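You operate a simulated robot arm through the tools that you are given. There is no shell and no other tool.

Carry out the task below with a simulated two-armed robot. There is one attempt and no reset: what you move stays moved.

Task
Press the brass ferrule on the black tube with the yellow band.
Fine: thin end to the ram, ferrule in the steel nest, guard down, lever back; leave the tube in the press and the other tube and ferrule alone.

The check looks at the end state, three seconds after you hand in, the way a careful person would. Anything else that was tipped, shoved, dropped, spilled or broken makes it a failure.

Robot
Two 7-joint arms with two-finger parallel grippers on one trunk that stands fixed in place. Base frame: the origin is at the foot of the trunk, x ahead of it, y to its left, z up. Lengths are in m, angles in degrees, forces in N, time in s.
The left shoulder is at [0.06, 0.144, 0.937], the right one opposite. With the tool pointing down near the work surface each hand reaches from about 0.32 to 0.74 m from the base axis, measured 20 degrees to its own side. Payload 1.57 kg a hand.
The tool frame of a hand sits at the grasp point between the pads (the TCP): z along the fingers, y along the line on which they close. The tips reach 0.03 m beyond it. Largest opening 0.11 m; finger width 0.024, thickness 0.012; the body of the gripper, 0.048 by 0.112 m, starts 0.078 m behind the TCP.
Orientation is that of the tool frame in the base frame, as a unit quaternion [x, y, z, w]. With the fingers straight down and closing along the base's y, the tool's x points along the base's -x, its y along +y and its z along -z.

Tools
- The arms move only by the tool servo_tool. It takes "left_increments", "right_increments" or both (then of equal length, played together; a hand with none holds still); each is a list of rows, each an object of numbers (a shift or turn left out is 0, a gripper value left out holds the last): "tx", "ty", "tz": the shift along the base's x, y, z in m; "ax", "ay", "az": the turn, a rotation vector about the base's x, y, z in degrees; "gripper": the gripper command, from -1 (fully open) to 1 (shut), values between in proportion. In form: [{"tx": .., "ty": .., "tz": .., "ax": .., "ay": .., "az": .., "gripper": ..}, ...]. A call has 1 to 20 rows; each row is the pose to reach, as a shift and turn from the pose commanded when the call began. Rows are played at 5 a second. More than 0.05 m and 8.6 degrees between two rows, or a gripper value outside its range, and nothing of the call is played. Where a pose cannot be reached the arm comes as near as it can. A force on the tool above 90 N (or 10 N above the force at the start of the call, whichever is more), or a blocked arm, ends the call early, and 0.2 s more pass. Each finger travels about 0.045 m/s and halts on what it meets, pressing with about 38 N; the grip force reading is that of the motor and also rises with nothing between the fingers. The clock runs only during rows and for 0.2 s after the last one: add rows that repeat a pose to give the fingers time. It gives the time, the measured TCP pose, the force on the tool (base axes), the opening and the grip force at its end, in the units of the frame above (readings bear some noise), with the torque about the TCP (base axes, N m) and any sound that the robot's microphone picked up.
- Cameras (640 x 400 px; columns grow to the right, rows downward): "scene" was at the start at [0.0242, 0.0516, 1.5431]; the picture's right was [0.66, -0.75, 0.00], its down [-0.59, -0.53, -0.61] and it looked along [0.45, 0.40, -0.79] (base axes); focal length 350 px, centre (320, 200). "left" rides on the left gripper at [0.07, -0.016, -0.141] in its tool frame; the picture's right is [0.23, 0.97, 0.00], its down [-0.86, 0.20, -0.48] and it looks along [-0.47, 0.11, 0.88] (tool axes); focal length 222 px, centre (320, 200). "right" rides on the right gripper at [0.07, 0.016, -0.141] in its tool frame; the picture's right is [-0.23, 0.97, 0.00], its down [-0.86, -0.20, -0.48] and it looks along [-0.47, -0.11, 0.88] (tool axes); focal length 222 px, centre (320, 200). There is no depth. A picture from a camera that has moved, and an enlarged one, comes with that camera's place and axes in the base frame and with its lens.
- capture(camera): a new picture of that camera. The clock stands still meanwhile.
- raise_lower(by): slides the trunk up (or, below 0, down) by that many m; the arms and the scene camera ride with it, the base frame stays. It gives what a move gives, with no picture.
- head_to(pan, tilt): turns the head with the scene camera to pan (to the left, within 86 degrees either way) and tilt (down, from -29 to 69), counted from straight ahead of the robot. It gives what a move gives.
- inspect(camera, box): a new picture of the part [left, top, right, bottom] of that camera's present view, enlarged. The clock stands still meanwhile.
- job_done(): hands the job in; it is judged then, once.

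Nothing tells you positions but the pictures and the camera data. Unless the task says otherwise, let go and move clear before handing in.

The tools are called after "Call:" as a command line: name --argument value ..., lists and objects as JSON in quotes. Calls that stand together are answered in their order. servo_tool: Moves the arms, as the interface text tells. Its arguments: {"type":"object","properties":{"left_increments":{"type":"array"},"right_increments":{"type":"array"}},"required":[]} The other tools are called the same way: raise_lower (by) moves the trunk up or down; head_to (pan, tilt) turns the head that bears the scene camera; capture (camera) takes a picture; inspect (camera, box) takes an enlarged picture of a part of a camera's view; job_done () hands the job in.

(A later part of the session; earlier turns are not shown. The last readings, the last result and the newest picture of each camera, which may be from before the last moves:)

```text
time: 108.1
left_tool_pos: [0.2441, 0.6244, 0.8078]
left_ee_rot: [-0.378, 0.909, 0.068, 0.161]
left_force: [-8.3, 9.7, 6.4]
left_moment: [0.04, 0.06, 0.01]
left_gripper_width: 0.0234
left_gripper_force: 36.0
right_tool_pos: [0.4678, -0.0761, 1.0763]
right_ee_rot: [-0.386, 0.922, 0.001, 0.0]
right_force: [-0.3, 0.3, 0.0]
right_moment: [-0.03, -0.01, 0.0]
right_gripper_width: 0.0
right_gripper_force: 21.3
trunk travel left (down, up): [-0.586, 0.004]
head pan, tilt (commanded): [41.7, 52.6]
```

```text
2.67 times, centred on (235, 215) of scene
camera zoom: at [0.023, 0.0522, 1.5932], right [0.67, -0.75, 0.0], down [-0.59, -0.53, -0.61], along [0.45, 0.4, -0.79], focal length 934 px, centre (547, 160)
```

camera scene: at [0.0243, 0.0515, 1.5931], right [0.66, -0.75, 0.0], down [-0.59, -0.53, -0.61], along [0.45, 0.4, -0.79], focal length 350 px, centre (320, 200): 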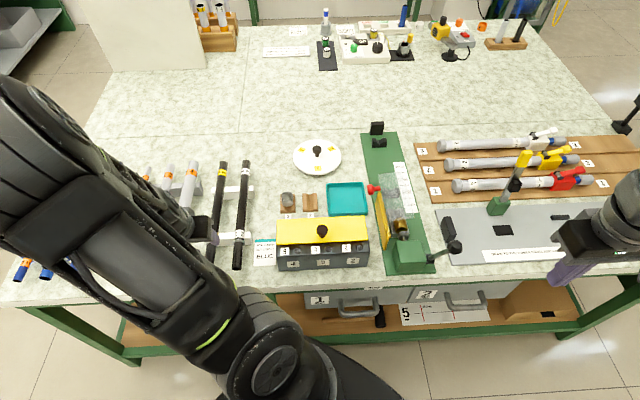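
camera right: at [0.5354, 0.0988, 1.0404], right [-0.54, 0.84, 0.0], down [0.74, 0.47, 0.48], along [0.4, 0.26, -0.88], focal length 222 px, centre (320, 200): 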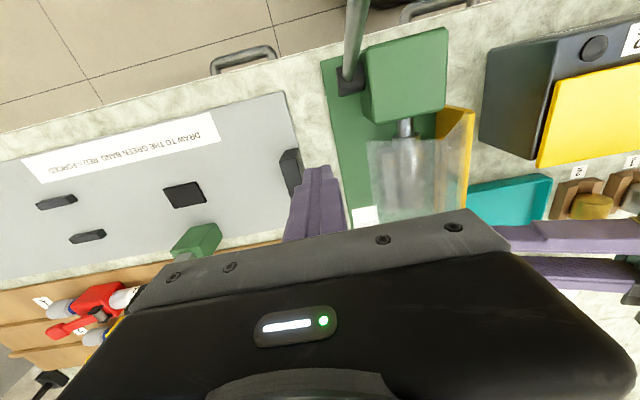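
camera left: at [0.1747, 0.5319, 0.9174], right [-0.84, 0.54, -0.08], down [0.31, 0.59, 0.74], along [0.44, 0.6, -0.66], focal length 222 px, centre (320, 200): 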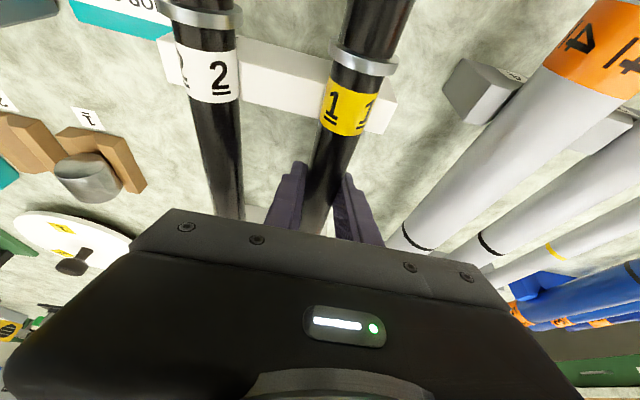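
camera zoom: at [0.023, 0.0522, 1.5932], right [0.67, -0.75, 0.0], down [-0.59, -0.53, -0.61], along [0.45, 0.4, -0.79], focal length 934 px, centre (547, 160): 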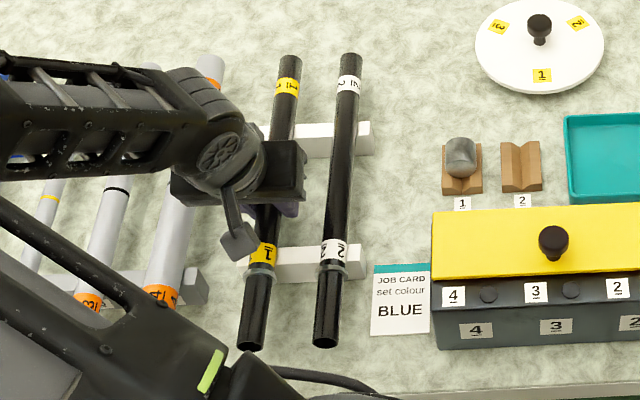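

The tube is gripped at 15.5 cm from its thin end. Lifting it straight out of the rack.

Call:
servo_tool --left_increments '[{"tz": 0.008}, {"tz": 0.025}, {"tz": 0.055}, {"tz": 0.09}, {"tz": 0.13}, {"tz": 0.165}, {"tz": 0.182}, {"tz": 0.182}]'

Call:
capture --camera "left"

Call:
capture --camera "scene"

```text
time: 109.9
left_tool_pos: [0.2457, 0.6225, 0.9889]
left_ee_rot: [-0.377, 0.91, 0.067, 0.16]
left_force: [0.2, -0.9, -0.3]
left_moment: [-0.02, 0.0, 0.01]
left_gripper_width: 0.0232
left_gripper_force: 35.1
right_tool_pos: [0.4685, -0.0778, 1.0763]
right_ee_rot: [-0.386, 0.922, 0.0, 0.0]
right_force: [-0.2, 0.2, -0.6]
right_moment: [-0.02, 0.0, 0.01]
right_gripper_width: 0.0
right_gripper_force: 21.0
trunk travel left (down, up): [-0.586, 0.004]
head pan, tilt (commanded): [41.7, 52.6]
```

```text
taken
camera left: at [0.1757, 0.5306, 1.0993], right [-0.84, 0.54, -0.08], down [0.31, 0.59, 0.74], along [0.44, 0.6, -0.67], focal length 222 px, centre (320, 200)
```

left: 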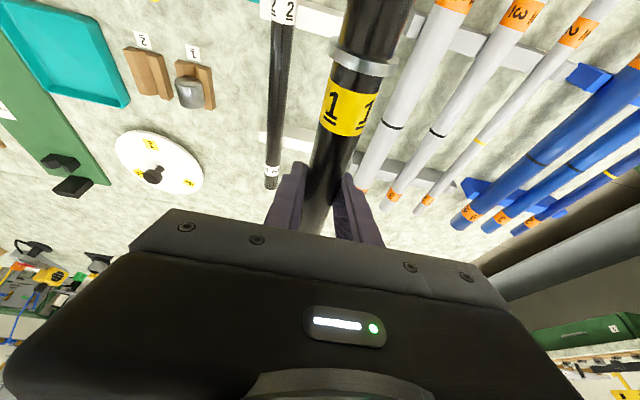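

```text
taken
camera scene: at [0.0242, 0.0519, 1.5931], right [0.66, -0.75, 0.0], down [-0.59, -0.53, -0.61], along [0.45, 0.4, -0.79], focal length 350 px, centre (320, 200)
```

scene: 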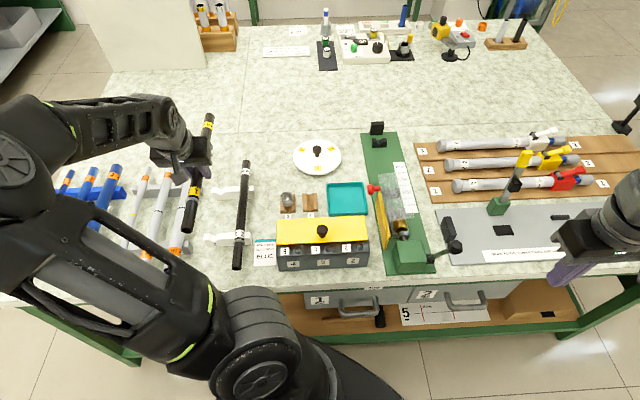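

The tube is up and level, tube 2 untouched. Carrying it across, above everything, toward the press.

Call:
servo_tool --left_increments '[{"tx": 0.036, "ty": -0.022}, {"tx": 0.072, "ty": -0.0445}, {"tx": 0.107, "ty": -0.0667}, {"tx": 0.143, "ty": -0.089}, {"tx": 0.179, "ty": -0.111}, {"tx": 0.214, "ty": -0.133}, {"tx": 0.25, "ty": -0.156}, {"tx": 0.286, "ty": -0.178}, {"tx": 0.3216, "ty": -0.2}, {"tx": 0.355, "ty": -0.22}, {"tx": 0.388, "ty": -0.24}, {"tx": 0.388, "ty": -0.24}]'

Call:
capture --camera "left"

Call:
capture --camera "scene"

```text
time: 112.5
left_tool_pos: [0.6318, 0.3835, 0.9882]
left_ee_rot: [-0.378, 0.909, 0.067, 0.16]
left_force: [-0.1, -0.6, -0.7]
left_moment: [0.0, 0.0, 0.05]
left_gripper_width: 0.0237
left_gripper_force: 36.0
right_tool_pos: [0.4687, -0.0773, 1.0773]
right_ee_rot: [-0.387, 0.922, 0.001, 0.0]
right_force: [0.7, -0.3, 0.5]
right_moment: [-0.03, -0.03, 0.0]
right_gripper_width: 0.0002
right_gripper_force: 21.6
trunk travel left (down, up): [-0.586, 0.004]
head pan, tilt (commanded): [41.7, 52.6]
```

```text
taken
camera left: at [0.5621, 0.2911, 1.0974], right [-0.84, 0.54, -0.08], down [0.31, 0.59, 0.74], along [0.45, 0.6, -0.67], focal length 222 px, centre (320, 200)
```

left: 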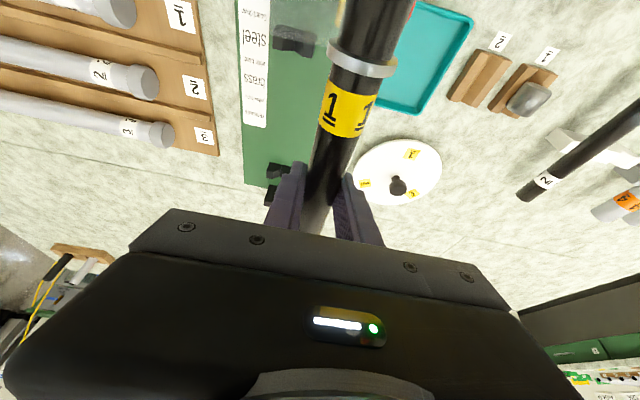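

```text
taken
camera scene: at [0.0237, 0.052, 1.5931], right [0.67, -0.75, 0.0], down [-0.59, -0.53, -0.61], along [0.45, 0.4, -0.79], focal length 350 px, centre (320, 200)
```

scene: 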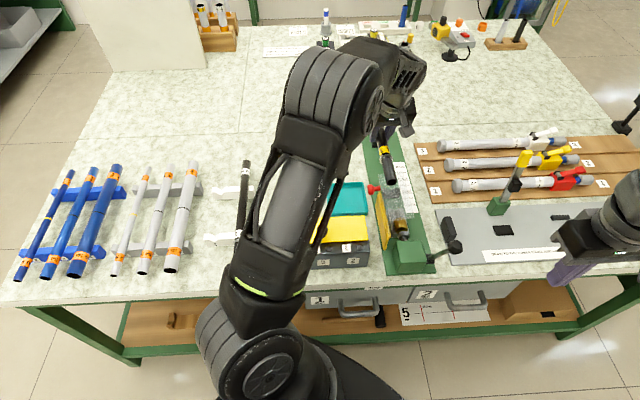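

The tube is over the press area, aligned with it. Moving on to the right of the guard's edge line.

Call:
servo_tool --left_increments '[{"tx": 0.024, "ty": -0.0135}, {"tx": 0.048, "ty": -0.027}, {"tx": 0.0718, "ty": -0.0406}, {"tx": 0.0718, "ty": -0.0406}]'

Call:
capture --camera "left"

Call:
inspect --camera "scene" --box '[350, 110, 450, 270]'

```text
time: 113.5
left_tool_pos: [0.7068, 0.344, 0.9865]
left_ee_rot: [-0.377, 0.91, 0.067, 0.161]
left_force: [-0.3, 0.1, 0.5]
left_moment: [0.0, -0.01, 0.0]
left_gripper_width: 0.0237
left_gripper_force: 36.0
right_tool_pos: [0.4676, -0.0788, 1.0776]
right_ee_rot: [-0.386, 0.922, 0.001, 0.0]
right_force: [0.1, -0.2, 0.5]
right_moment: [0.02, 0.0, 0.0]
right_gripper_width: 0.0
right_gripper_force: 21.1
trunk travel left (down, up): [-0.586, 0.004]
head pan, tilt (commanded): [41.7, 52.6]
```

```text
taken
camera left: at [0.6351, 0.2515, 1.0976], right [-0.84, 0.54, -0.08], down [0.31, 0.59, 0.74], along [0.44, 0.6, -0.67], focal length 222 px, centre (320, 200)
```

left: 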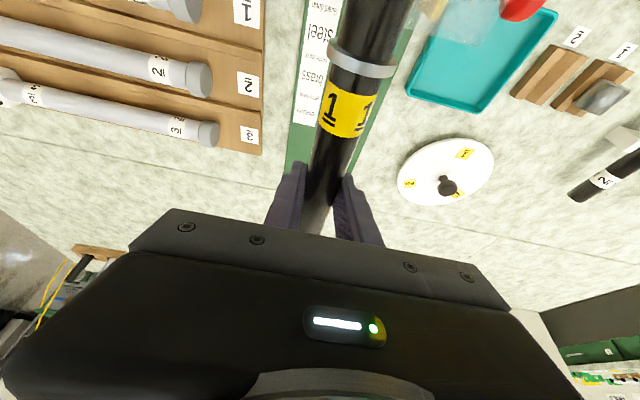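

```text
2.50 times, centred on (400, 190) of scene
camera zoom: at [0.0238, 0.0517, 1.5931], right [0.67, -0.75, 0.0], down [-0.59, -0.53, -0.61], along [0.45, 0.4, -0.79], focal length 875 px, centre (120, 225)
```

zoom: 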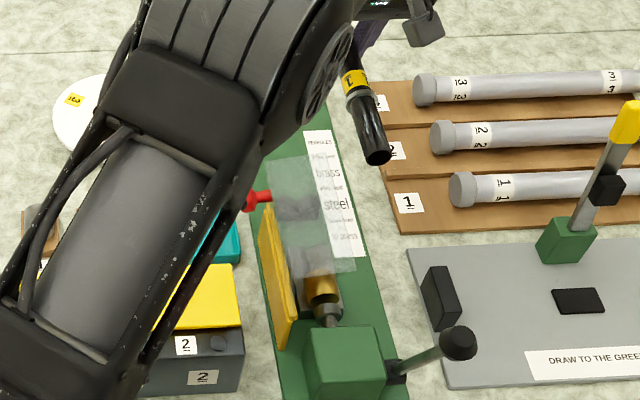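

The tube's thin end is now at about v 0.591. I'll descend just right of the guard's skirt edge, keeping the far end short of the stop.

Call:
servo_tool --left_increments '[{"tx": -0.0092, "ty": -0.0078, "tz": -0.02}, {"tx": -0.0092, "ty": -0.0078, "tz": -0.05}, {"tx": -0.0092, "ty": -0.0078, "tz": -0.08}, {"tx": -0.0092, "ty": -0.0078, "tz": -0.105}, {"tx": -0.0092, "ty": -0.0078, "tz": -0.1165}, {"tx": -0.0092, "ty": -0.0078, "tz": -0.1165}]'

Call:
capture --camera "left"

Call:
inspect --camera "scene" --box '[370, 150, 450, 260]'

```text
time: 114.9
left_tool_pos: [0.6963, 0.3357, 0.8709]
left_ee_rot: [-0.376, 0.91, 0.066, 0.161]
left_force: [0.3, -0.5, -1.1]
left_moment: [-0.01, 0.01, 0.01]
left_gripper_width: 0.0238
left_gripper_force: 35.7
right_tool_pos: [0.4684, -0.0786, 1.0763]
right_ee_rot: [-0.387, 0.922, 0.001, 0.0]
right_force: [0.2, 0.0, -0.9]
right_moment: [-0.02, -0.01, 0.02]
right_gripper_width: 0.0001
right_gripper_force: 21.7
trunk travel left (down, up): [-0.586, 0.004]
head pan, tilt (commanded): [41.7, 52.6]
```

```text
taken
camera left: at [0.6263, 0.2428, 0.9823], right [-0.84, 0.54, -0.08], down [0.31, 0.59, 0.74], along [0.44, 0.6, -0.67], focal length 222 px, centre (320, 200)
```

left: 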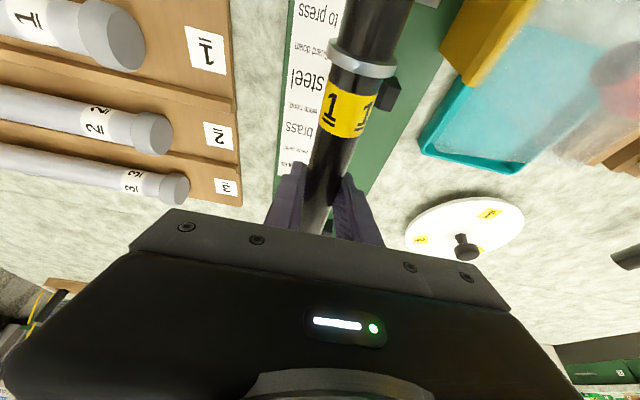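

```text
3.64 times, centred on (410, 205) of scene
camera zoom: at [0.0245, 0.0516, 1.5931], right [0.66, -0.75, 0.0], down [-0.59, -0.53, -0.61], along [0.45, 0.4, -0.79], focal length 1273 px, centre (-7, 182)
```

zoom: 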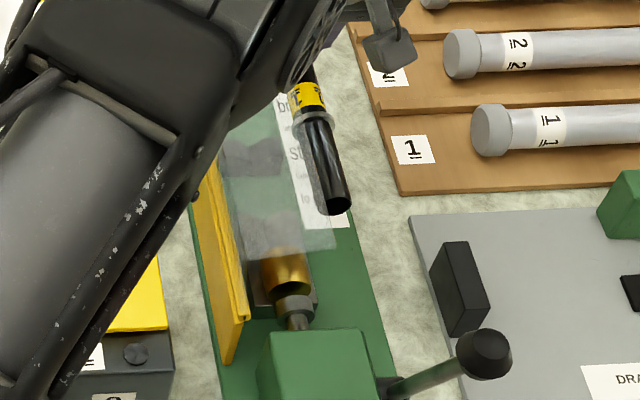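

The thin end is right where it should be (v≈0.579). Sliding left under the raised skirt, onto the press axis.

Call:
servo_tool --left_increments '[{"tx": -0.005, "ty": 0.005, "tz": -0.005}, {"tx": -0.01, "ty": 0.01, "tz": -0.01}, {"tx": -0.015, "ty": 0.015, "tz": -0.015}, {"tx": -0.0191, "ty": 0.0191, "tz": -0.02}, {"tx": -0.0191, "ty": 0.0191, "tz": -0.02}]'

Call:
inspect --camera "left" --box '[260, 0, 460, 240]'

Call:
inspect --camera "scene" --box '[380, 170, 440, 250]'

```text
time: 116.1
left_tool_pos: [0.6762, 0.3545, 0.8533]
left_ee_rot: [-0.377, 0.91, 0.066, 0.16]
left_force: [0.0, 0.0, -1.2]
left_moment: [0.01, -0.01, 0.03]
left_gripper_width: 0.0236
left_gripper_force: 35.7
right_tool_pos: [0.4695, -0.0776, 1.0762]
right_ee_rot: [-0.387, 0.922, 0.002, -0.001]
right_force: [-0.4, 0.4, -0.4]
right_moment: [-0.04, 0.0, 0.01]
right_gripper_width: 0.0
right_gripper_force: 21.1
trunk travel left (down, up): [-0.586, 0.004]
head pan, tilt (commanded): [41.7, 52.6]
```

```text
1.67 times, centred on (360, 120) of left
camera zoom: at [0.6064, 0.2617, 0.9628], right [-0.84, 0.54, -0.08], down [0.31, 0.59, 0.74], along [0.44, 0.6, -0.67], focal length 370 px, centre (253, 333)
```

zoom: 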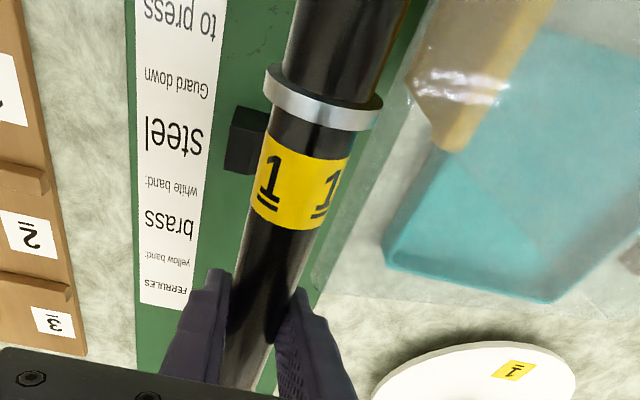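

```text
5.00 times, centred on (410, 210) of scene
camera zoom: at [0.0244, 0.0515, 1.5931], right [0.66, -0.75, 0.0], down [-0.59, -0.53, -0.61], along [0.45, 0.4, -0.79], focal length 1750 px, centre (-130, 150)
```

zoom: 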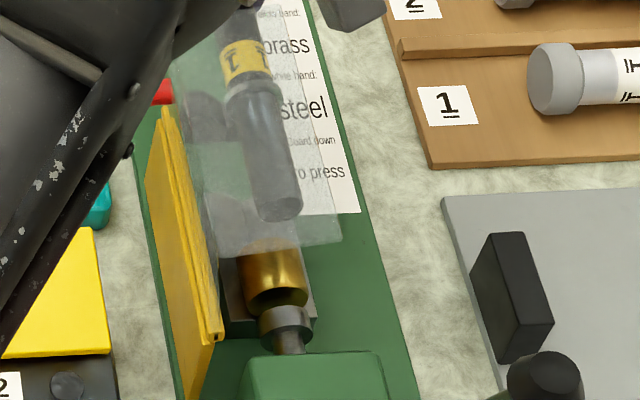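

Tube is under the skirt on the axis. Lowering toward the V-blocks in small steps.

Call:
servo_tool --left_increments '[{"tx": 0.0007, "ty": -0.0007, "tz": -0.012}, {"tx": 0.0007, "ty": -0.0007, "tz": -0.024}, {"tx": 0.0007, "ty": -0.0007, "tz": -0.033}, {"tx": 0.0007, "ty": -0.0007, "tz": -0.033}]'

Call:
inspect --camera "left" --box '[260, 0, 460, 240]'

Call:
inspect --camera "scene" --box '[380, 170, 440, 250]'

```text
time: 117.1
left_tool_pos: [0.6771, 0.3531, 0.8202]
left_ee_rot: [-0.376, 0.91, 0.065, 0.161]
left_force: [1.5, -0.8, 8.1]
left_moment: [-0.44, 0.41, -0.17]
left_gripper_width: 0.0238
left_gripper_force: 35.9
right_tool_pos: [0.4682, -0.0768, 1.0772]
right_ee_rot: [-0.386, 0.922, 0.0, 0.0]
right_force: [-0.5, -1.0, 0.0]
right_moment: [0.01, -0.02, 0.02]
right_gripper_width: 0.0002
right_gripper_force: 20.9
trunk travel left (down, up): [-0.586, 0.004]
head pan, tilt (commanded): [41.7, 52.6]
```

```text
1.67 times, centred on (360, 120) of left
camera zoom: at [0.6074, 0.2611, 0.9299], right [-0.84, 0.54, -0.08], down [0.31, 0.59, 0.74], along [0.45, 0.6, -0.66], focal length 370 px, centre (253, 333)
```

zoom: 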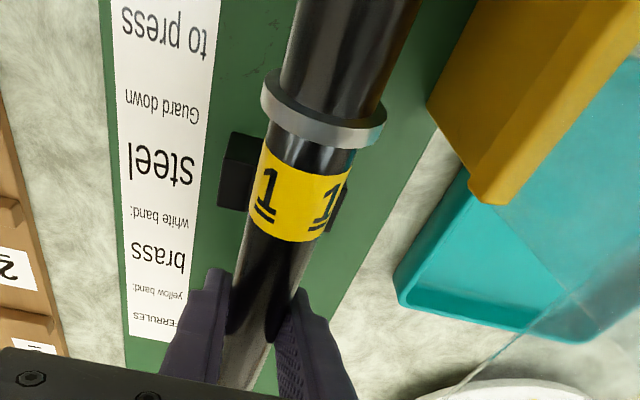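

```text
5.00 times, centred on (410, 210) of scene
camera zoom: at [0.0237, 0.0511, 1.5932], right [0.66, -0.75, 0.0], down [-0.59, -0.53, -0.61], along [0.45, 0.4, -0.79], focal length 1750 px, centre (-130, 150)
```

zoom: 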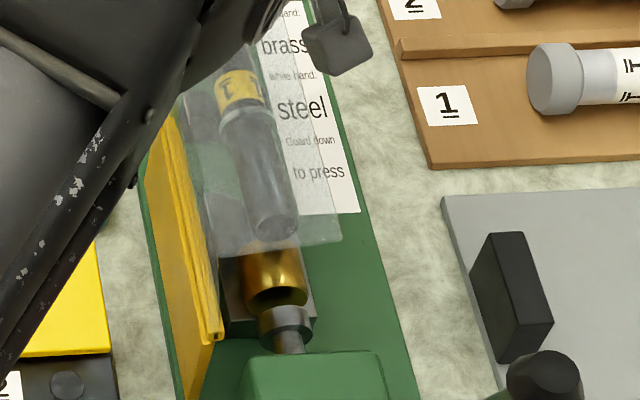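

First contact, near the V-block closest to the guard. Continuing in 2 mm steps to seat the far V-block too.

Call:
servo_tool --left_increments '[{"tz": -0.002}, {"tz": -0.002}]'

Call:
servo_tool --left_increments '[{"tz": -0.002}, {"tz": -0.002}]'

Call:
inspect --camera "scene" --box '[390, 190, 435, 240]'

```text
time: 117.7
left_tool_pos: [0.6773, 0.3536, 0.8204]
left_ee_rot: [-0.377, 0.909, 0.066, 0.163]
left_force: [3.6, -1.1, 16.6]
left_moment: [-0.6, 0.59, -0.3]
left_gripper_width: 0.0236
left_gripper_force: 36.1
right_tool_pos: [0.4679, -0.0771, 1.0778]
right_ee_rot: [-0.387, 0.922, 0.001, 0.001]
right_force: [0.9, -0.5, 0.4]
right_moment: [-0.01, 0.0, 0.0]
right_gripper_width: 0.0001
right_gripper_force: 20.9
trunk travel left (down, up): [-0.586, 0.004]
head pan, tilt (commanded): [41.7, 52.6]
```

```text
time: 118.3
left_tool_pos: [0.6775, 0.3523, 0.8187]
left_ee_rot: [-0.377, 0.909, 0.066, 0.164]
left_force: [7.4, -1.3, 26.5]
left_moment: [-0.24, 0.13, -0.28]
left_gripper_width: 0.0237
left_gripper_force: 36.1
right_tool_pos: [0.4682, -0.0779, 1.0778]
right_ee_rot: [-0.387, 0.922, 0.0, 0.001]
right_force: [0.4, -0.7, -0.3]
right_moment: [0.0, -0.02, -0.01]
right_gripper_width: 0.0
right_gripper_force: 21.3
trunk travel left (down, up): [-0.586, 0.004]
head pan, tilt (commanded): [41.7, 52.6]
```

```text
8.00 times, centred on (412, 215) of scene
camera zoom: at [0.0222, 0.0499, 1.5934], right [0.66, -0.75, 0.0], down [-0.59, -0.53, -0.61], along [0.45, 0.4, -0.79], focal length 2801 px, centre (-420, 80)
```

zoom: 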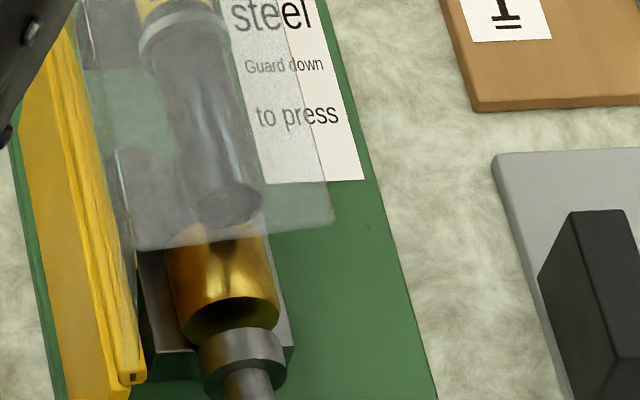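

Both V-blocks now share the load, so the tube is seated. Relieving the pressure and opening the fingers.

Call:
servo_tool --left_increments '[{"tz": 0.003}, {"tz": 0.005}, {"tz": 0.005, "gripper": 0.5}, {"tz": 0.005, "gripper": 0.3}, {"tz": 0.005, "gripper": 0.1}, {"tz": 0.005, "gripper": 0.1}]'

Call:
inspect --camera "left" --box '[240, 0, 440, 240]'

Call:
inspect --camera "scene" --box '[390, 190, 435, 240]'

```text
time: 119.7
left_tool_pos: [0.6767, 0.3541, 0.82]
left_ee_rot: [-0.377, 0.91, 0.066, 0.16]
left_force: [0.6, 0.0, 0.0]
left_moment: [0.04, -0.03, -0.01]
left_gripper_width: 0.0493
left_gripper_force: 0.1
right_tool_pos: [0.4691, -0.0782, 1.075]
right_ee_rot: [-0.387, 0.922, 0.001, 0.0]
right_force: [0.3, 0.3, 0.0]
right_moment: [0.0, -0.05, -0.02]
right_gripper_width: 0.0001
right_gripper_force: 21.2
trunk travel left (down, up): [-0.586, 0.004]
head pan, tilt (commanded): [41.7, 52.6]
```

```text
1.67 times, centred on (340, 120) of left
camera zoom: at [0.6076, 0.2614, 0.9302], right [-0.84, 0.54, -0.08], down [0.31, 0.59, 0.74], along [0.44, 0.6, -0.67], focal length 370 px, centre (287, 333)
```

zoom: 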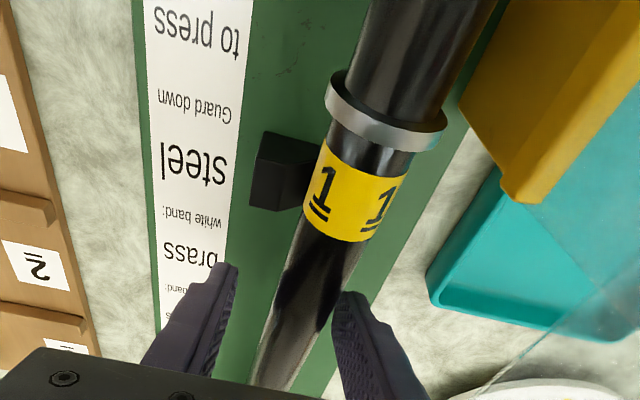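

```text
8.00 times, centred on (412, 215) of scene
camera zoom: at [0.0244, 0.0516, 1.5931], right [0.66, -0.75, 0.0], down [-0.59, -0.53, -0.61], along [0.45, 0.4, -0.79], focal length 2801 px, centre (-420, 80)
```

zoom: 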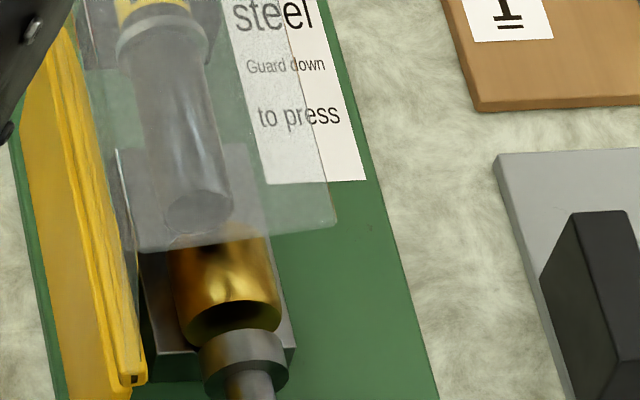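

After release the tube seems to have shifted slightly left. I'll lift the open hand clear and look closely before doing anything else.

Call:
servo_tool --left_increments '[{"tz": 0.02, "gripper": 0.0}, {"tz": 0.05, "gripper": -0.09}, {"tz": 0.09}, {"tz": 0.13}, {"tz": 0.15, "tx": -0.02, "ty": -0.02}, {"tz": 0.15, "tx": -0.03, "ty": -0.03}, {"tz": 0.15, "tx": -0.03, "ty": -0.03}]'

Call:
capture --camera "left"

Call:
inspect --camera "left" --box '[240, 0, 440, 200]'

Call:
inspect --camera "scene" --box '[350, 110, 440, 250]'

```text
time: 121.3
left_tool_pos: [0.6436, 0.3237, 0.9716]
left_ee_rot: [-0.377, 0.91, 0.067, 0.161]
left_force: [0.8, 0.2, -0.6]
left_moment: [0.03, 0.0, 0.03]
left_gripper_width: 0.06
left_gripper_force: 0.0
right_tool_pos: [0.4684, -0.0772, 1.0764]
right_ee_rot: [-0.387, 0.922, 0.002, 0.0]
right_force: [0.2, -0.4, 1.2]
right_moment: [0.01, -0.01, -0.01]
right_gripper_width: 0.0001
right_gripper_force: 21.2
trunk travel left (down, up): [-0.586, 0.004]
head pan, tilt (commanded): [41.7, 52.6]
```

```text
taken
camera left: at [0.5749, 0.2317, 1.0821], right [-0.84, 0.54, -0.08], down [0.31, 0.59, 0.74], along [0.44, 0.6, -0.67], focal length 222 px, centre (320, 200)
```

left: 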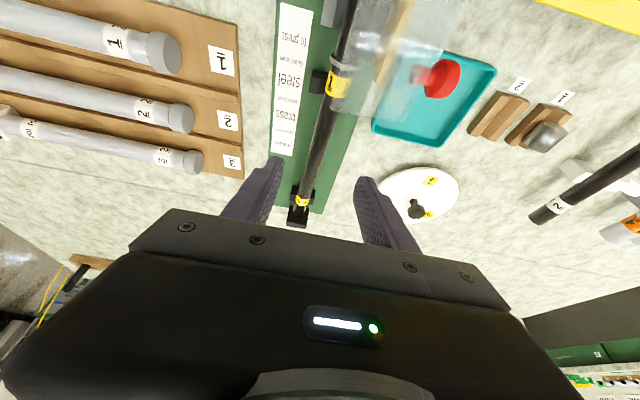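

```text
2.00 times, centred on (340, 100) of left
camera zoom: at [0.5749, 0.2317, 1.0821], right [-0.84, 0.54, -0.08], down [0.31, 0.59, 0.74], along [0.44, 0.6, -0.67], focal length 444 px, centre (280, 400)
```

zoom: 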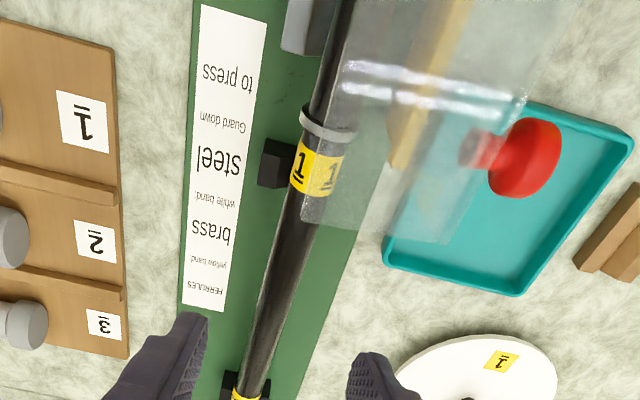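

```text
2.86 times, centred on (395, 180) of scene
camera zoom: at [0.0241, 0.0514, 1.5931], right [0.66, -0.75, 0.0], down [-0.59, -0.53, -0.61], along [0.45, 0.4, -0.79], focal length 1000 px, centre (106, 257)
```

zoom: 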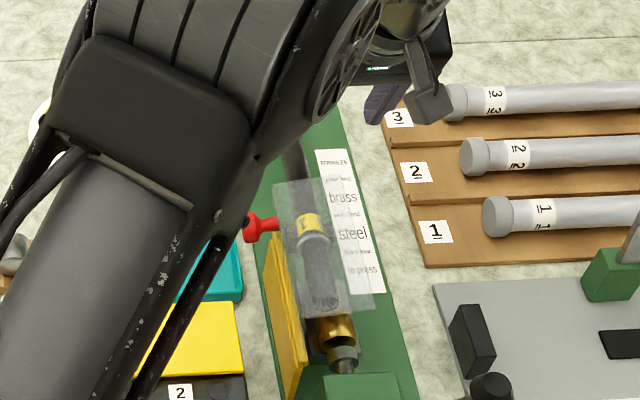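

The tube's near part sits left of the V-block's groove; the groove is a few millimetres further right than I placed it. Zooming in to measure the offset at both V-blocks.

Call:
inspect --camera "left" --box '[280, 40, 380, 120]'

Call:
inspect --camera "left" --box '[270, 160, 350, 235]'

Call:
inspect --camera "left" --box '[290, 0, 370, 50]'

```text
5.00 times, centred on (330, 80) of left
camera zoom: at [0.5749, 0.2317, 1.0821], right [-0.84, 0.54, -0.08], down [0.31, 0.59, 0.74], along [0.44, 0.6, -0.67], focal length 1111 px, centre (270, 800)
```

zoom: 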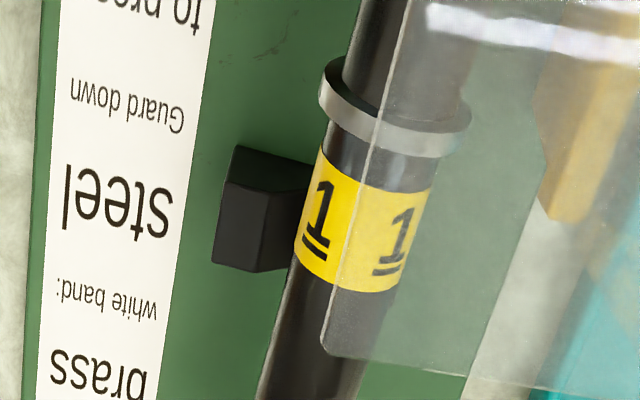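

```text
5.33 times, centred on (310, 198) of left
camera zoom: at [0.5749, 0.2317, 1.0821], right [-0.84, 0.54, -0.08], down [0.31, 0.59, 0.74], along [0.44, 0.6, -0.67], focal length 1185 px, centre (373, 213)
```

zoom: 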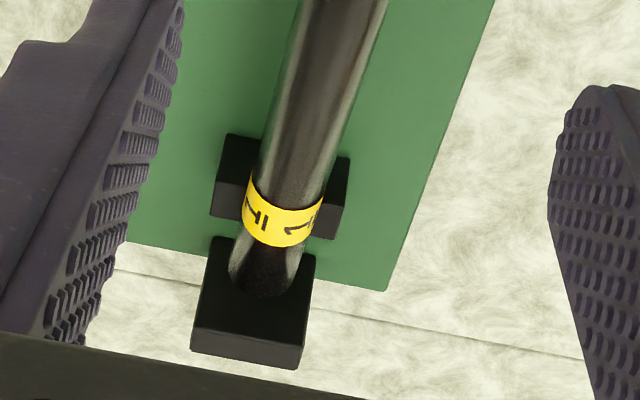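

```text
8.00 times, centred on (330, 25) of left
camera zoom: at [0.5749, 0.2317, 1.0821], right [-0.84, 0.54, -0.08], down [0.31, 0.59, 0.74], along [0.44, 0.6, -0.67], focal length 1777 px, centre (240, 1600)
```

zoom: 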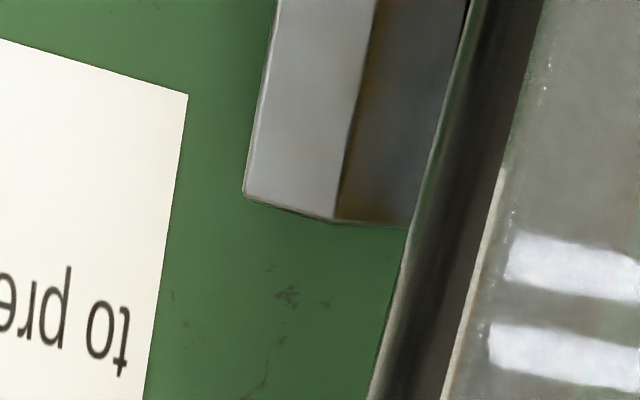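

At the far V-block the tube is seated, but at the near one it lies ~11 mm left of the groove. I'll regrip it at the same spot and reseat it further right.

Call:
servo_tool --left_increments '[{"tx": 0.016, "ty": 0.016, "tz": -0.01}, {"tx": 0.0318, "ty": 0.0318, "tz": -0.03}, {"tx": 0.0318, "ty": 0.0318, "tz": -0.07}, {"tx": 0.0318, "ty": 0.0318, "tz": -0.11}, {"tx": 0.0318, "ty": 0.0318, "tz": -0.14}, {"tx": 0.0318, "ty": 0.0318, "tz": -0.151}, {"tx": 0.0318, "ty": 0.0318, "tz": -0.151}]'

Call:
inspect --camera "left" --box '[240, 0, 440, 240]'

```text
time: 122.9
left_tool_pos: [0.6799, 0.3561, 0.8188]
left_ee_rot: [-0.377, 0.91, 0.066, 0.16]
left_force: [0.3, 0.5, -0.7]
left_moment: [0.01, -0.02, -0.04]
left_gripper_width: 0.0601
left_gripper_force: 0.0
right_tool_pos: [0.4686, -0.0775, 1.0774]
right_ee_rot: [-0.387, 0.922, 0.001, 0.0]
right_force: [-0.5, -0.3, -1.5]
right_moment: [0.05, 0.0, -0.01]
right_gripper_width: 0.0001
right_gripper_force: 21.3
trunk travel left (down, up): [-0.586, 0.004]
head pan, tilt (commanded): [41.7, 52.6]
```

```text
1.67 times, centred on (340, 120) of left
camera zoom: at [0.6103, 0.2641, 0.9291], right [-0.84, 0.54, -0.08], down [0.31, 0.59, 0.74], along [0.45, 0.6, -0.67], focal length 370 px, centre (287, 333)
```

zoom: 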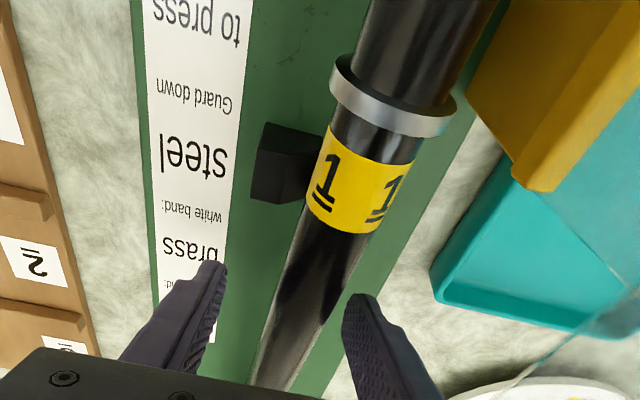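

Call:
servo_tool --left_increments '[{"gripper": 0.1}, {"gripper": 0.3}, {"gripper": 0.45}, {"gripper": 0.6}, {"gripper": 0.8}, {"gripper": 1}, {"gripper": 1}]'

Call:
inspect --camera "left" --box '[240, 0, 440, 240]'

Call:
inspect --camera "scene" --box '[390, 190, 435, 240]'

```text
time: 124.5
left_tool_pos: [0.6807, 0.357, 0.8189]
left_ee_rot: [-0.377, 0.91, 0.067, 0.16]
left_force: [0.1, 1.0, 0.5]
left_moment: [-0.1, 0.08, -0.25]
left_gripper_width: 0.0237
left_gripper_force: 36.5
right_tool_pos: [0.4681, -0.0765, 1.0775]
right_ee_rot: [-0.386, 0.922, 0.001, -0.001]
right_force: [-0.1, -0.4, 0.5]
right_moment: [0.0, -0.01, -0.03]
right_gripper_width: 0.0
right_gripper_force: 21.1
trunk travel left (down, up): [-0.586, 0.004]
head pan, tilt (commanded): [41.7, 52.6]
```

```text
1.67 times, centred on (340, 120) of left
camera zoom: at [0.6103, 0.2639, 0.9295], right [-0.84, 0.54, -0.08], down [0.31, 0.59, 0.74], along [0.45, 0.6, -0.67], focal length 370 px, centre (287, 333)
```

zoom: 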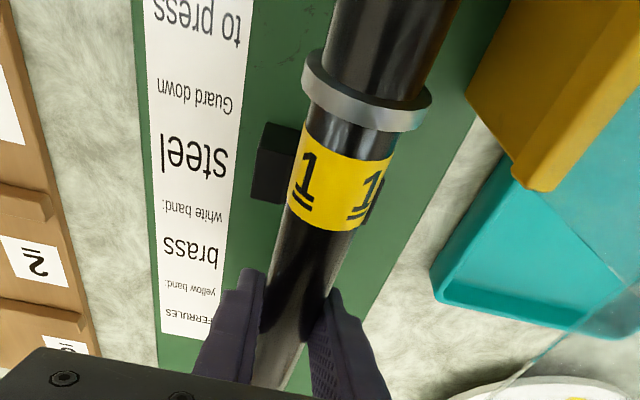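

```text
8.00 times, centred on (412, 215) of scene
camera zoom: at [0.0243, 0.0515, 1.5931], right [0.66, -0.75, 0.0], down [-0.59, -0.53, -0.61], along [0.45, 0.4, -0.79], focal length 2801 px, centre (-420, 80)
```

zoom: 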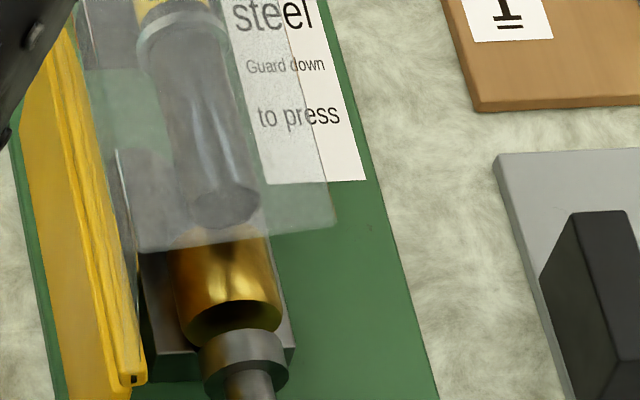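

Regripped. Lifting 1 cm, shifting 5 mm right, and lowering again.

Call:
servo_tool --left_increments '[{"tz": 0.006}, {"tz": 0.012}, {"tz": 0.012, "tx": 0.0018, "ty": -0.0018}, {"tz": 0.012, "tx": 0.0036, "ty": -0.0036}, {"tz": 0.008, "tx": 0.0036, "ty": -0.0036}, {"tz": 0.004, "tx": 0.0036, "ty": -0.0036}, {"tz": 0.002, "tx": 0.0036, "ty": -0.0036}, {"tz": 0.002, "tx": 0.0036, "ty": -0.0036}]'

Call:
servo_tool --left_increments '[{"tz": -0.002}, {"tz": -0.002}]'

Call:
servo_tool --left_increments '[{"tz": -0.002}, {"tz": -0.002}]'

Call:
inspect --camera "left" --box '[240, 0, 440, 240]'

```text
time: 126.3
left_tool_pos: [0.6815, 0.3522, 0.8217]
left_ee_rot: [-0.377, 0.91, 0.067, 0.16]
left_force: [-0.4, 0.0, 0.4]
left_moment: [0.11, -0.09, 0.08]
left_gripper_width: 0.0235
left_gripper_force: 36.1
right_tool_pos: [0.4696, -0.0764, 1.0773]
right_ee_rot: [-0.386, 0.922, 0.0, 0.0]
right_force: [-0.2, 0.1, 0.3]
right_moment: [0.0, -0.01, 0.02]
right_gripper_width: 0.0
right_gripper_force: 21.6
trunk travel left (down, up): [-0.586, 0.004]
head pan, tilt (commanded): [41.7, 52.6]
```

```text
time: 126.9
left_tool_pos: [0.6814, 0.3526, 0.819]
left_ee_rot: [-0.377, 0.909, 0.068, 0.161]
left_force: [-1.5, 2.0, 2.9]
left_moment: [0.47, -0.46, 0.32]
left_gripper_width: 0.0238
left_gripper_force: 35.8
right_tool_pos: [0.4688, -0.0781, 1.0758]
right_ee_rot: [-0.387, 0.922, 0.0, -0.001]
right_force: [0.2, 0.3, -0.2]
right_moment: [0.02, -0.02, 0.01]
right_gripper_width: 0.0
right_gripper_force: 21.3
trunk travel left (down, up): [-0.586, 0.004]
head pan, tilt (commanded): [41.7, 52.6]
```

```text
time: 127.5
left_tool_pos: [0.6799, 0.3521, 0.8186]
left_ee_rot: [-0.378, 0.909, 0.067, 0.162]
left_force: [-0.5, 3.1, 11.6]
left_moment: [-0.29, 0.34, 0.34]
left_gripper_width: 0.0237
left_gripper_force: 35.5
right_tool_pos: [0.467, -0.0775, 1.0769]
right_ee_rot: [-0.387, 0.922, 0.002, 0.001]
right_force: [-1.3, 0.4, -0.4]
right_moment: [0.02, -0.01, -0.02]
right_gripper_width: 0.0
right_gripper_force: 21.5
trunk travel left (down, up): [-0.586, 0.004]
head pan, tilt (commanded): [41.7, 52.6]
```

```text
1.67 times, centred on (340, 120) of left
camera zoom: at [0.6114, 0.2598, 0.929], right [-0.84, 0.54, -0.08], down [0.31, 0.59, 0.74], along [0.45, 0.6, -0.66], focal length 370 px, centre (287, 333)
```

zoom: 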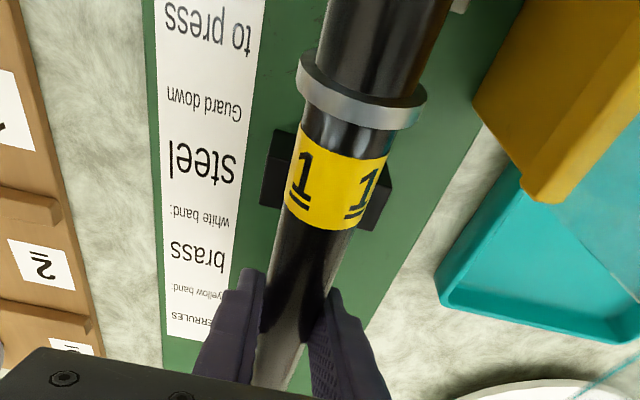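

The tube is now centred on both grooves with balanced, light contact. This time I'll open the fingers slowly without lifting first.

Call:
servo_tool --left_increments '[{"gripper": 0.54}, {"gripper": 0.52}, {"gripper": 0.5}, {"gripper": 0.47}, {"gripper": 0.43}, {"gripper": 0.4}]'

Call:
inspect --camera "left" --box '[240, 0, 440, 240]'

Call:
inspect --camera "scene" --box '[390, 190, 435, 240]'

```text
time: 128.9
left_tool_pos: [0.6803, 0.351, 0.8181]
left_ee_rot: [-0.376, 0.91, 0.067, 0.16]
left_force: [0.5, -0.1, -0.5]
left_moment: [-0.04, -0.02, 0.01]
left_gripper_width: 0.0333
left_gripper_force: 0.0
right_tool_pos: [0.4685, -0.079, 1.0759]
right_ee_rot: [-0.386, 0.922, 0.001, 0.0]
right_force: [-1.0, 0.3, 0.7]
right_moment: [-0.04, -0.02, 0.07]
right_gripper_width: 0.0001
right_gripper_force: 21.7
trunk travel left (down, up): [-0.586, 0.004]
head pan, tilt (commanded): [41.7, 52.6]
```

```text
1.67 times, centred on (340, 120) of left
camera zoom: at [0.6117, 0.2596, 0.9276], right [-0.84, 0.54, -0.08], down [0.31, 0.59, 0.74], along [0.44, 0.6, -0.67], focal length 370 px, centre (287, 333)
```

zoom: 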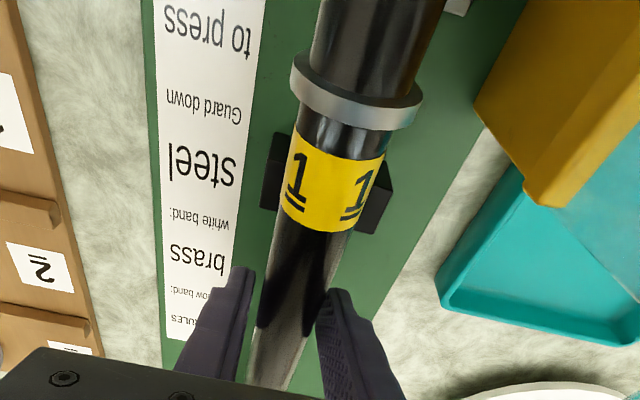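

```text
8.00 times, centred on (412, 215) of scene
camera zoom: at [0.0244, 0.0516, 1.5931], right [0.66, -0.75, 0.0], down [-0.59, -0.53, -0.61], along [0.45, 0.4, -0.79], focal length 2801 px, centre (-420, 80)
```

zoom: 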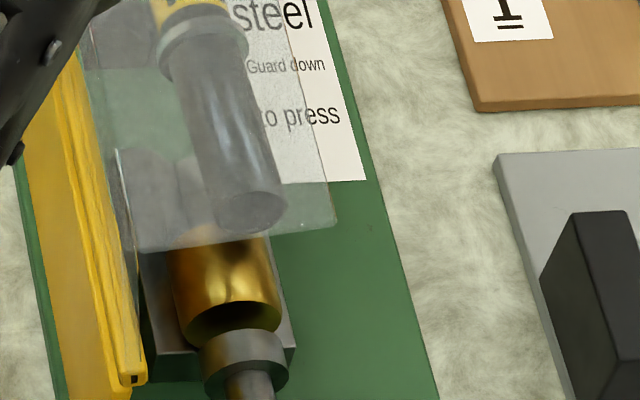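

The two cameras disagree about the tube's lateral position, so I'll lift the hand away and check from straight above.

Call:
servo_tool --left_increments '[{"gripper": 0.2}, {"gripper": 0.0}, {"tz": 0.02}, {"tz": 0.05}, {"tz": 0.09}, {"tz": 0.13}, {"tz": 0.15, "tx": -0.02, "ty": -0.02}, {"tz": 0.16, "tx": -0.04, "ty": -0.04}, {"tz": 0.16, "tx": -0.04, "ty": -0.04}]'

Call:
capture --camera "left"

Call:
inspect --camera "left" --box '[270, 0, 390, 100]'

Call:
inspect --camera "left" --box '[260, 130, 360, 230]'

Call:
inspect --camera "scene" --box '[385, 165, 440, 245]'

```text
time: 130.9
left_tool_pos: [0.6441, 0.3117, 0.9769]
left_ee_rot: [-0.377, 0.91, 0.066, 0.16]
left_force: [0.0, 0.6, -0.1]
left_moment: [0.01, 0.05, 0.05]
left_gripper_width: 0.055
left_gripper_force: 0.0
right_tool_pos: [0.4685, -0.0771, 1.0763]
right_ee_rot: [-0.387, 0.922, 0.001, 0.0]
right_force: [-0.7, 0.2, -0.1]
right_moment: [0.0, -0.02, -0.02]
right_gripper_width: 0.0
right_gripper_force: 21.5
trunk travel left (down, up): [-0.586, 0.004]
head pan, tilt (commanded): [41.7, 52.6]
```

```text
taken
camera left: at [0.574, 0.2194, 1.087], right [-0.84, 0.54, -0.08], down [0.31, 0.59, 0.74], along [0.44, 0.6, -0.67], focal length 222 px, centre (320, 200)
```

left: 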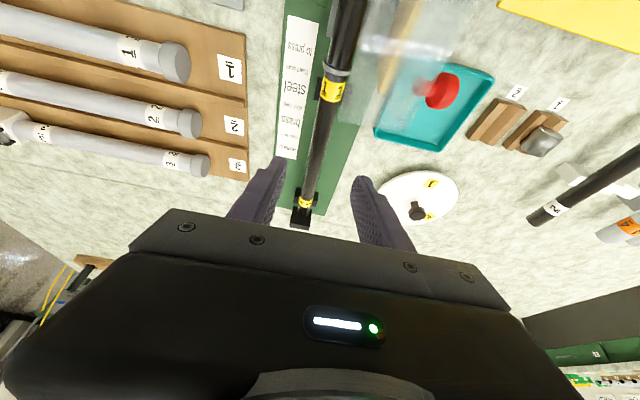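

```text
4.00 times, centred on (330, 50) of left
camera zoom: at [0.574, 0.2194, 1.087], right [-0.84, 0.54, -0.08], down [0.31, 0.59, 0.74], along [0.44, 0.6, -0.67], focal length 888 px, centre (280, 800)
```

zoom: 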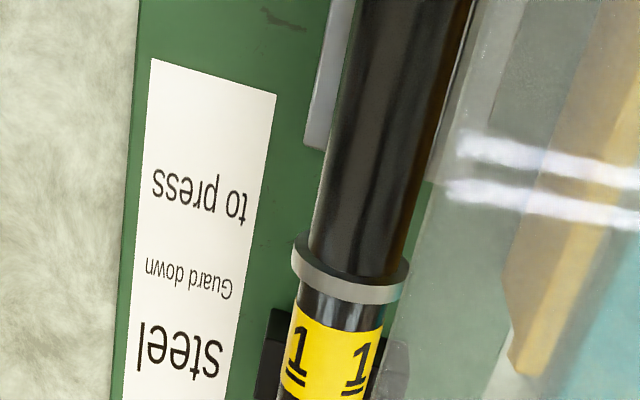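

```text
4.00 times, centred on (310, 180) of left
camera zoom: at [0.574, 0.2194, 1.087], right [-0.84, 0.54, -0.08], down [0.31, 0.59, 0.74], along [0.44, 0.6, -0.67], focal length 888 px, centre (360, 280)
```

zoom: 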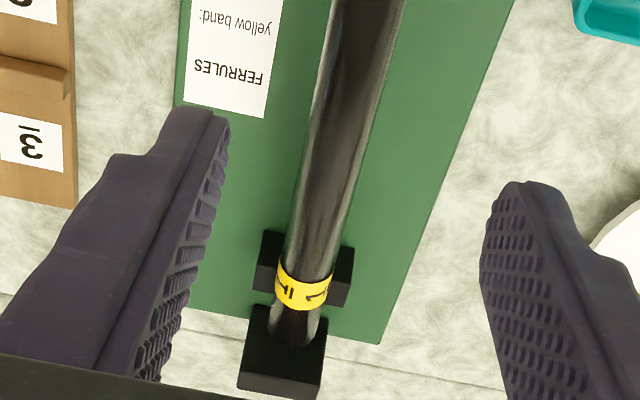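

```text
5.00 times, centred on (412, 205) of scene
camera zoom: at [0.0247, 0.0518, 1.5931], right [0.66, -0.75, 0.0], down [-0.59, -0.53, -0.61], along [0.45, 0.4, -0.79], focal length 1750 px, centre (-142, 175)
```

zoom: 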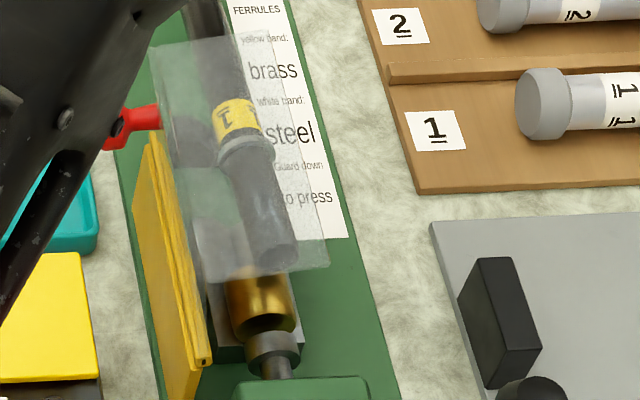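

From above, both V-blocks look centred, but the tube's near end may be riding on the ferrule's rim. Zooming in tightly on that spot.

Call:
inspect --camera "scene" --box '[395, 200, 430, 230]'

Call:
inspect --camera "scene" --box '[385, 150, 425, 190]'

Call:
inspect --camera "left" --box '[320, 0, 380, 40]'

```text
13.33 times, centred on (412, 215) of scene
camera zoom: at [0.0247, 0.0518, 1.5931], right [0.66, -0.75, 0.0], down [-0.59, -0.53, -0.61], along [0.45, 0.4, -0.79], focal length 4668 px, centre (-913, 0)
```

zoom: 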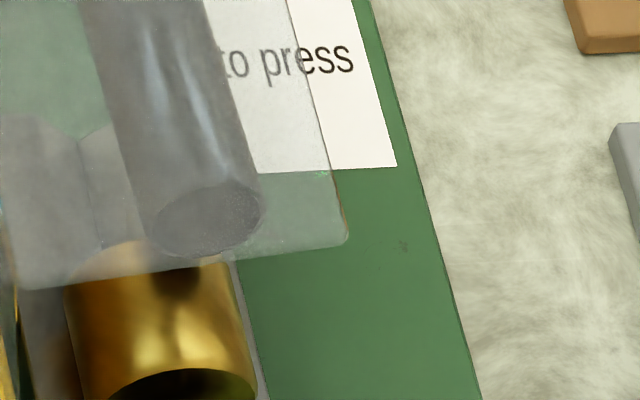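

```text
10.00 times, centred on (405, 170) of scene
camera zoom: at [0.0247, 0.0518, 1.5931], right [0.66, -0.75, 0.0], down [-0.59, -0.53, -0.61], along [0.45, 0.4, -0.79], focal length 3501 px, centre (-530, 500)
```

zoom: 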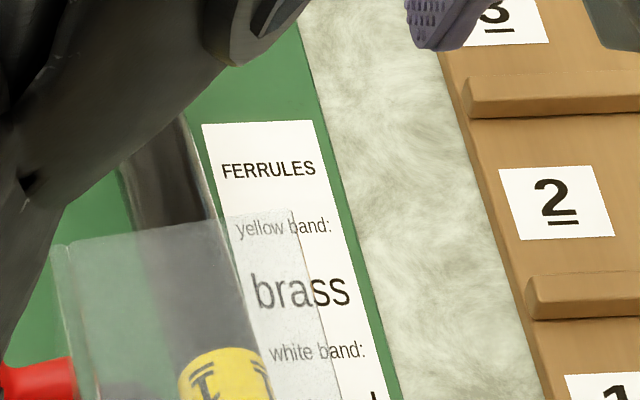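

```text
10.00 times, centred on (350, 20) of left
camera zoom: at [0.574, 0.2194, 1.087], right [-0.84, 0.54, -0.08], down [0.31, 0.59, 0.74], along [0.44, 0.6, -0.67], focal length 2221 px, centre (20, 2000)
```

zoom: 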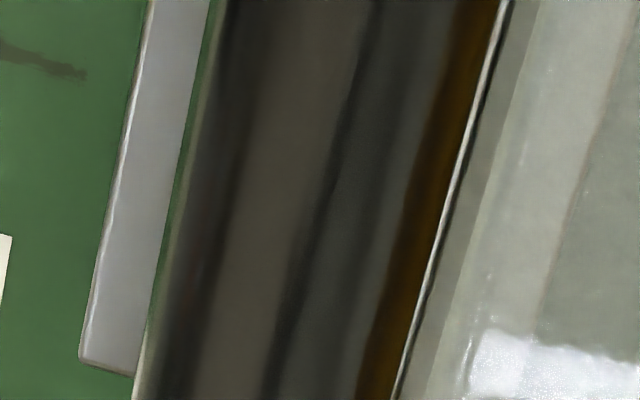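

The tube's near end is indeed riding on top of the ferrule's rim; it needs to sit about 1 cm further back. Going back to regrip it.

Call:
servo_tool --left_increments '[{"tx": 0.02, "ty": 0.022, "tz": -0.02}, {"tx": 0.04, "ty": 0.0435, "tz": -0.04}, {"tx": 0.04, "ty": 0.0435, "tz": -0.075}, {"tx": 0.04, "ty": 0.0435, "tz": -0.11}, {"tx": 0.04, "ty": 0.0435, "tz": -0.135}, {"tx": 0.04, "ty": 0.0435, "tz": -0.1485}, {"tx": 0.04, "ty": 0.0435, "tz": -0.1485}]'

Call:
inspect --camera "left" --box '[240, 0, 440, 240]'

```text
time: 132.5
left_tool_pos: [0.6834, 0.3543, 0.8285]
left_ee_rot: [-0.378, 0.91, 0.066, 0.159]
left_force: [0.0, -0.3, 0.2]
left_moment: [0.02, 0.01, -0.03]
left_gripper_width: 0.055
left_gripper_force: 0.1
right_tool_pos: [0.4683, -0.0784, 1.0774]
right_ee_rot: [-0.387, 0.922, 0.001, -0.001]
right_force: [-0.3, -0.2, -0.2]
right_moment: [0.01, -0.01, 0.0]
right_gripper_width: 0.0
right_gripper_force: 21.5
trunk travel left (down, up): [-0.586, 0.004]
head pan, tilt (commanded): [41.7, 52.6]
```

```text
1.67 times, centred on (340, 120) of left
camera zoom: at [0.6144, 0.2617, 0.9386], right [-0.84, 0.54, -0.08], down [0.31, 0.59, 0.74], along [0.45, 0.6, -0.67], focal length 370 px, centre (287, 333)
```

zoom: 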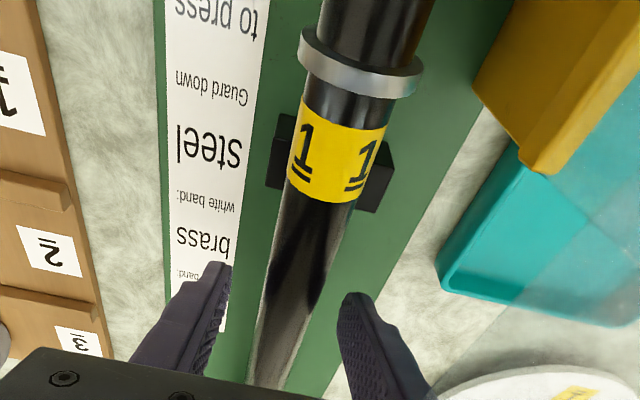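

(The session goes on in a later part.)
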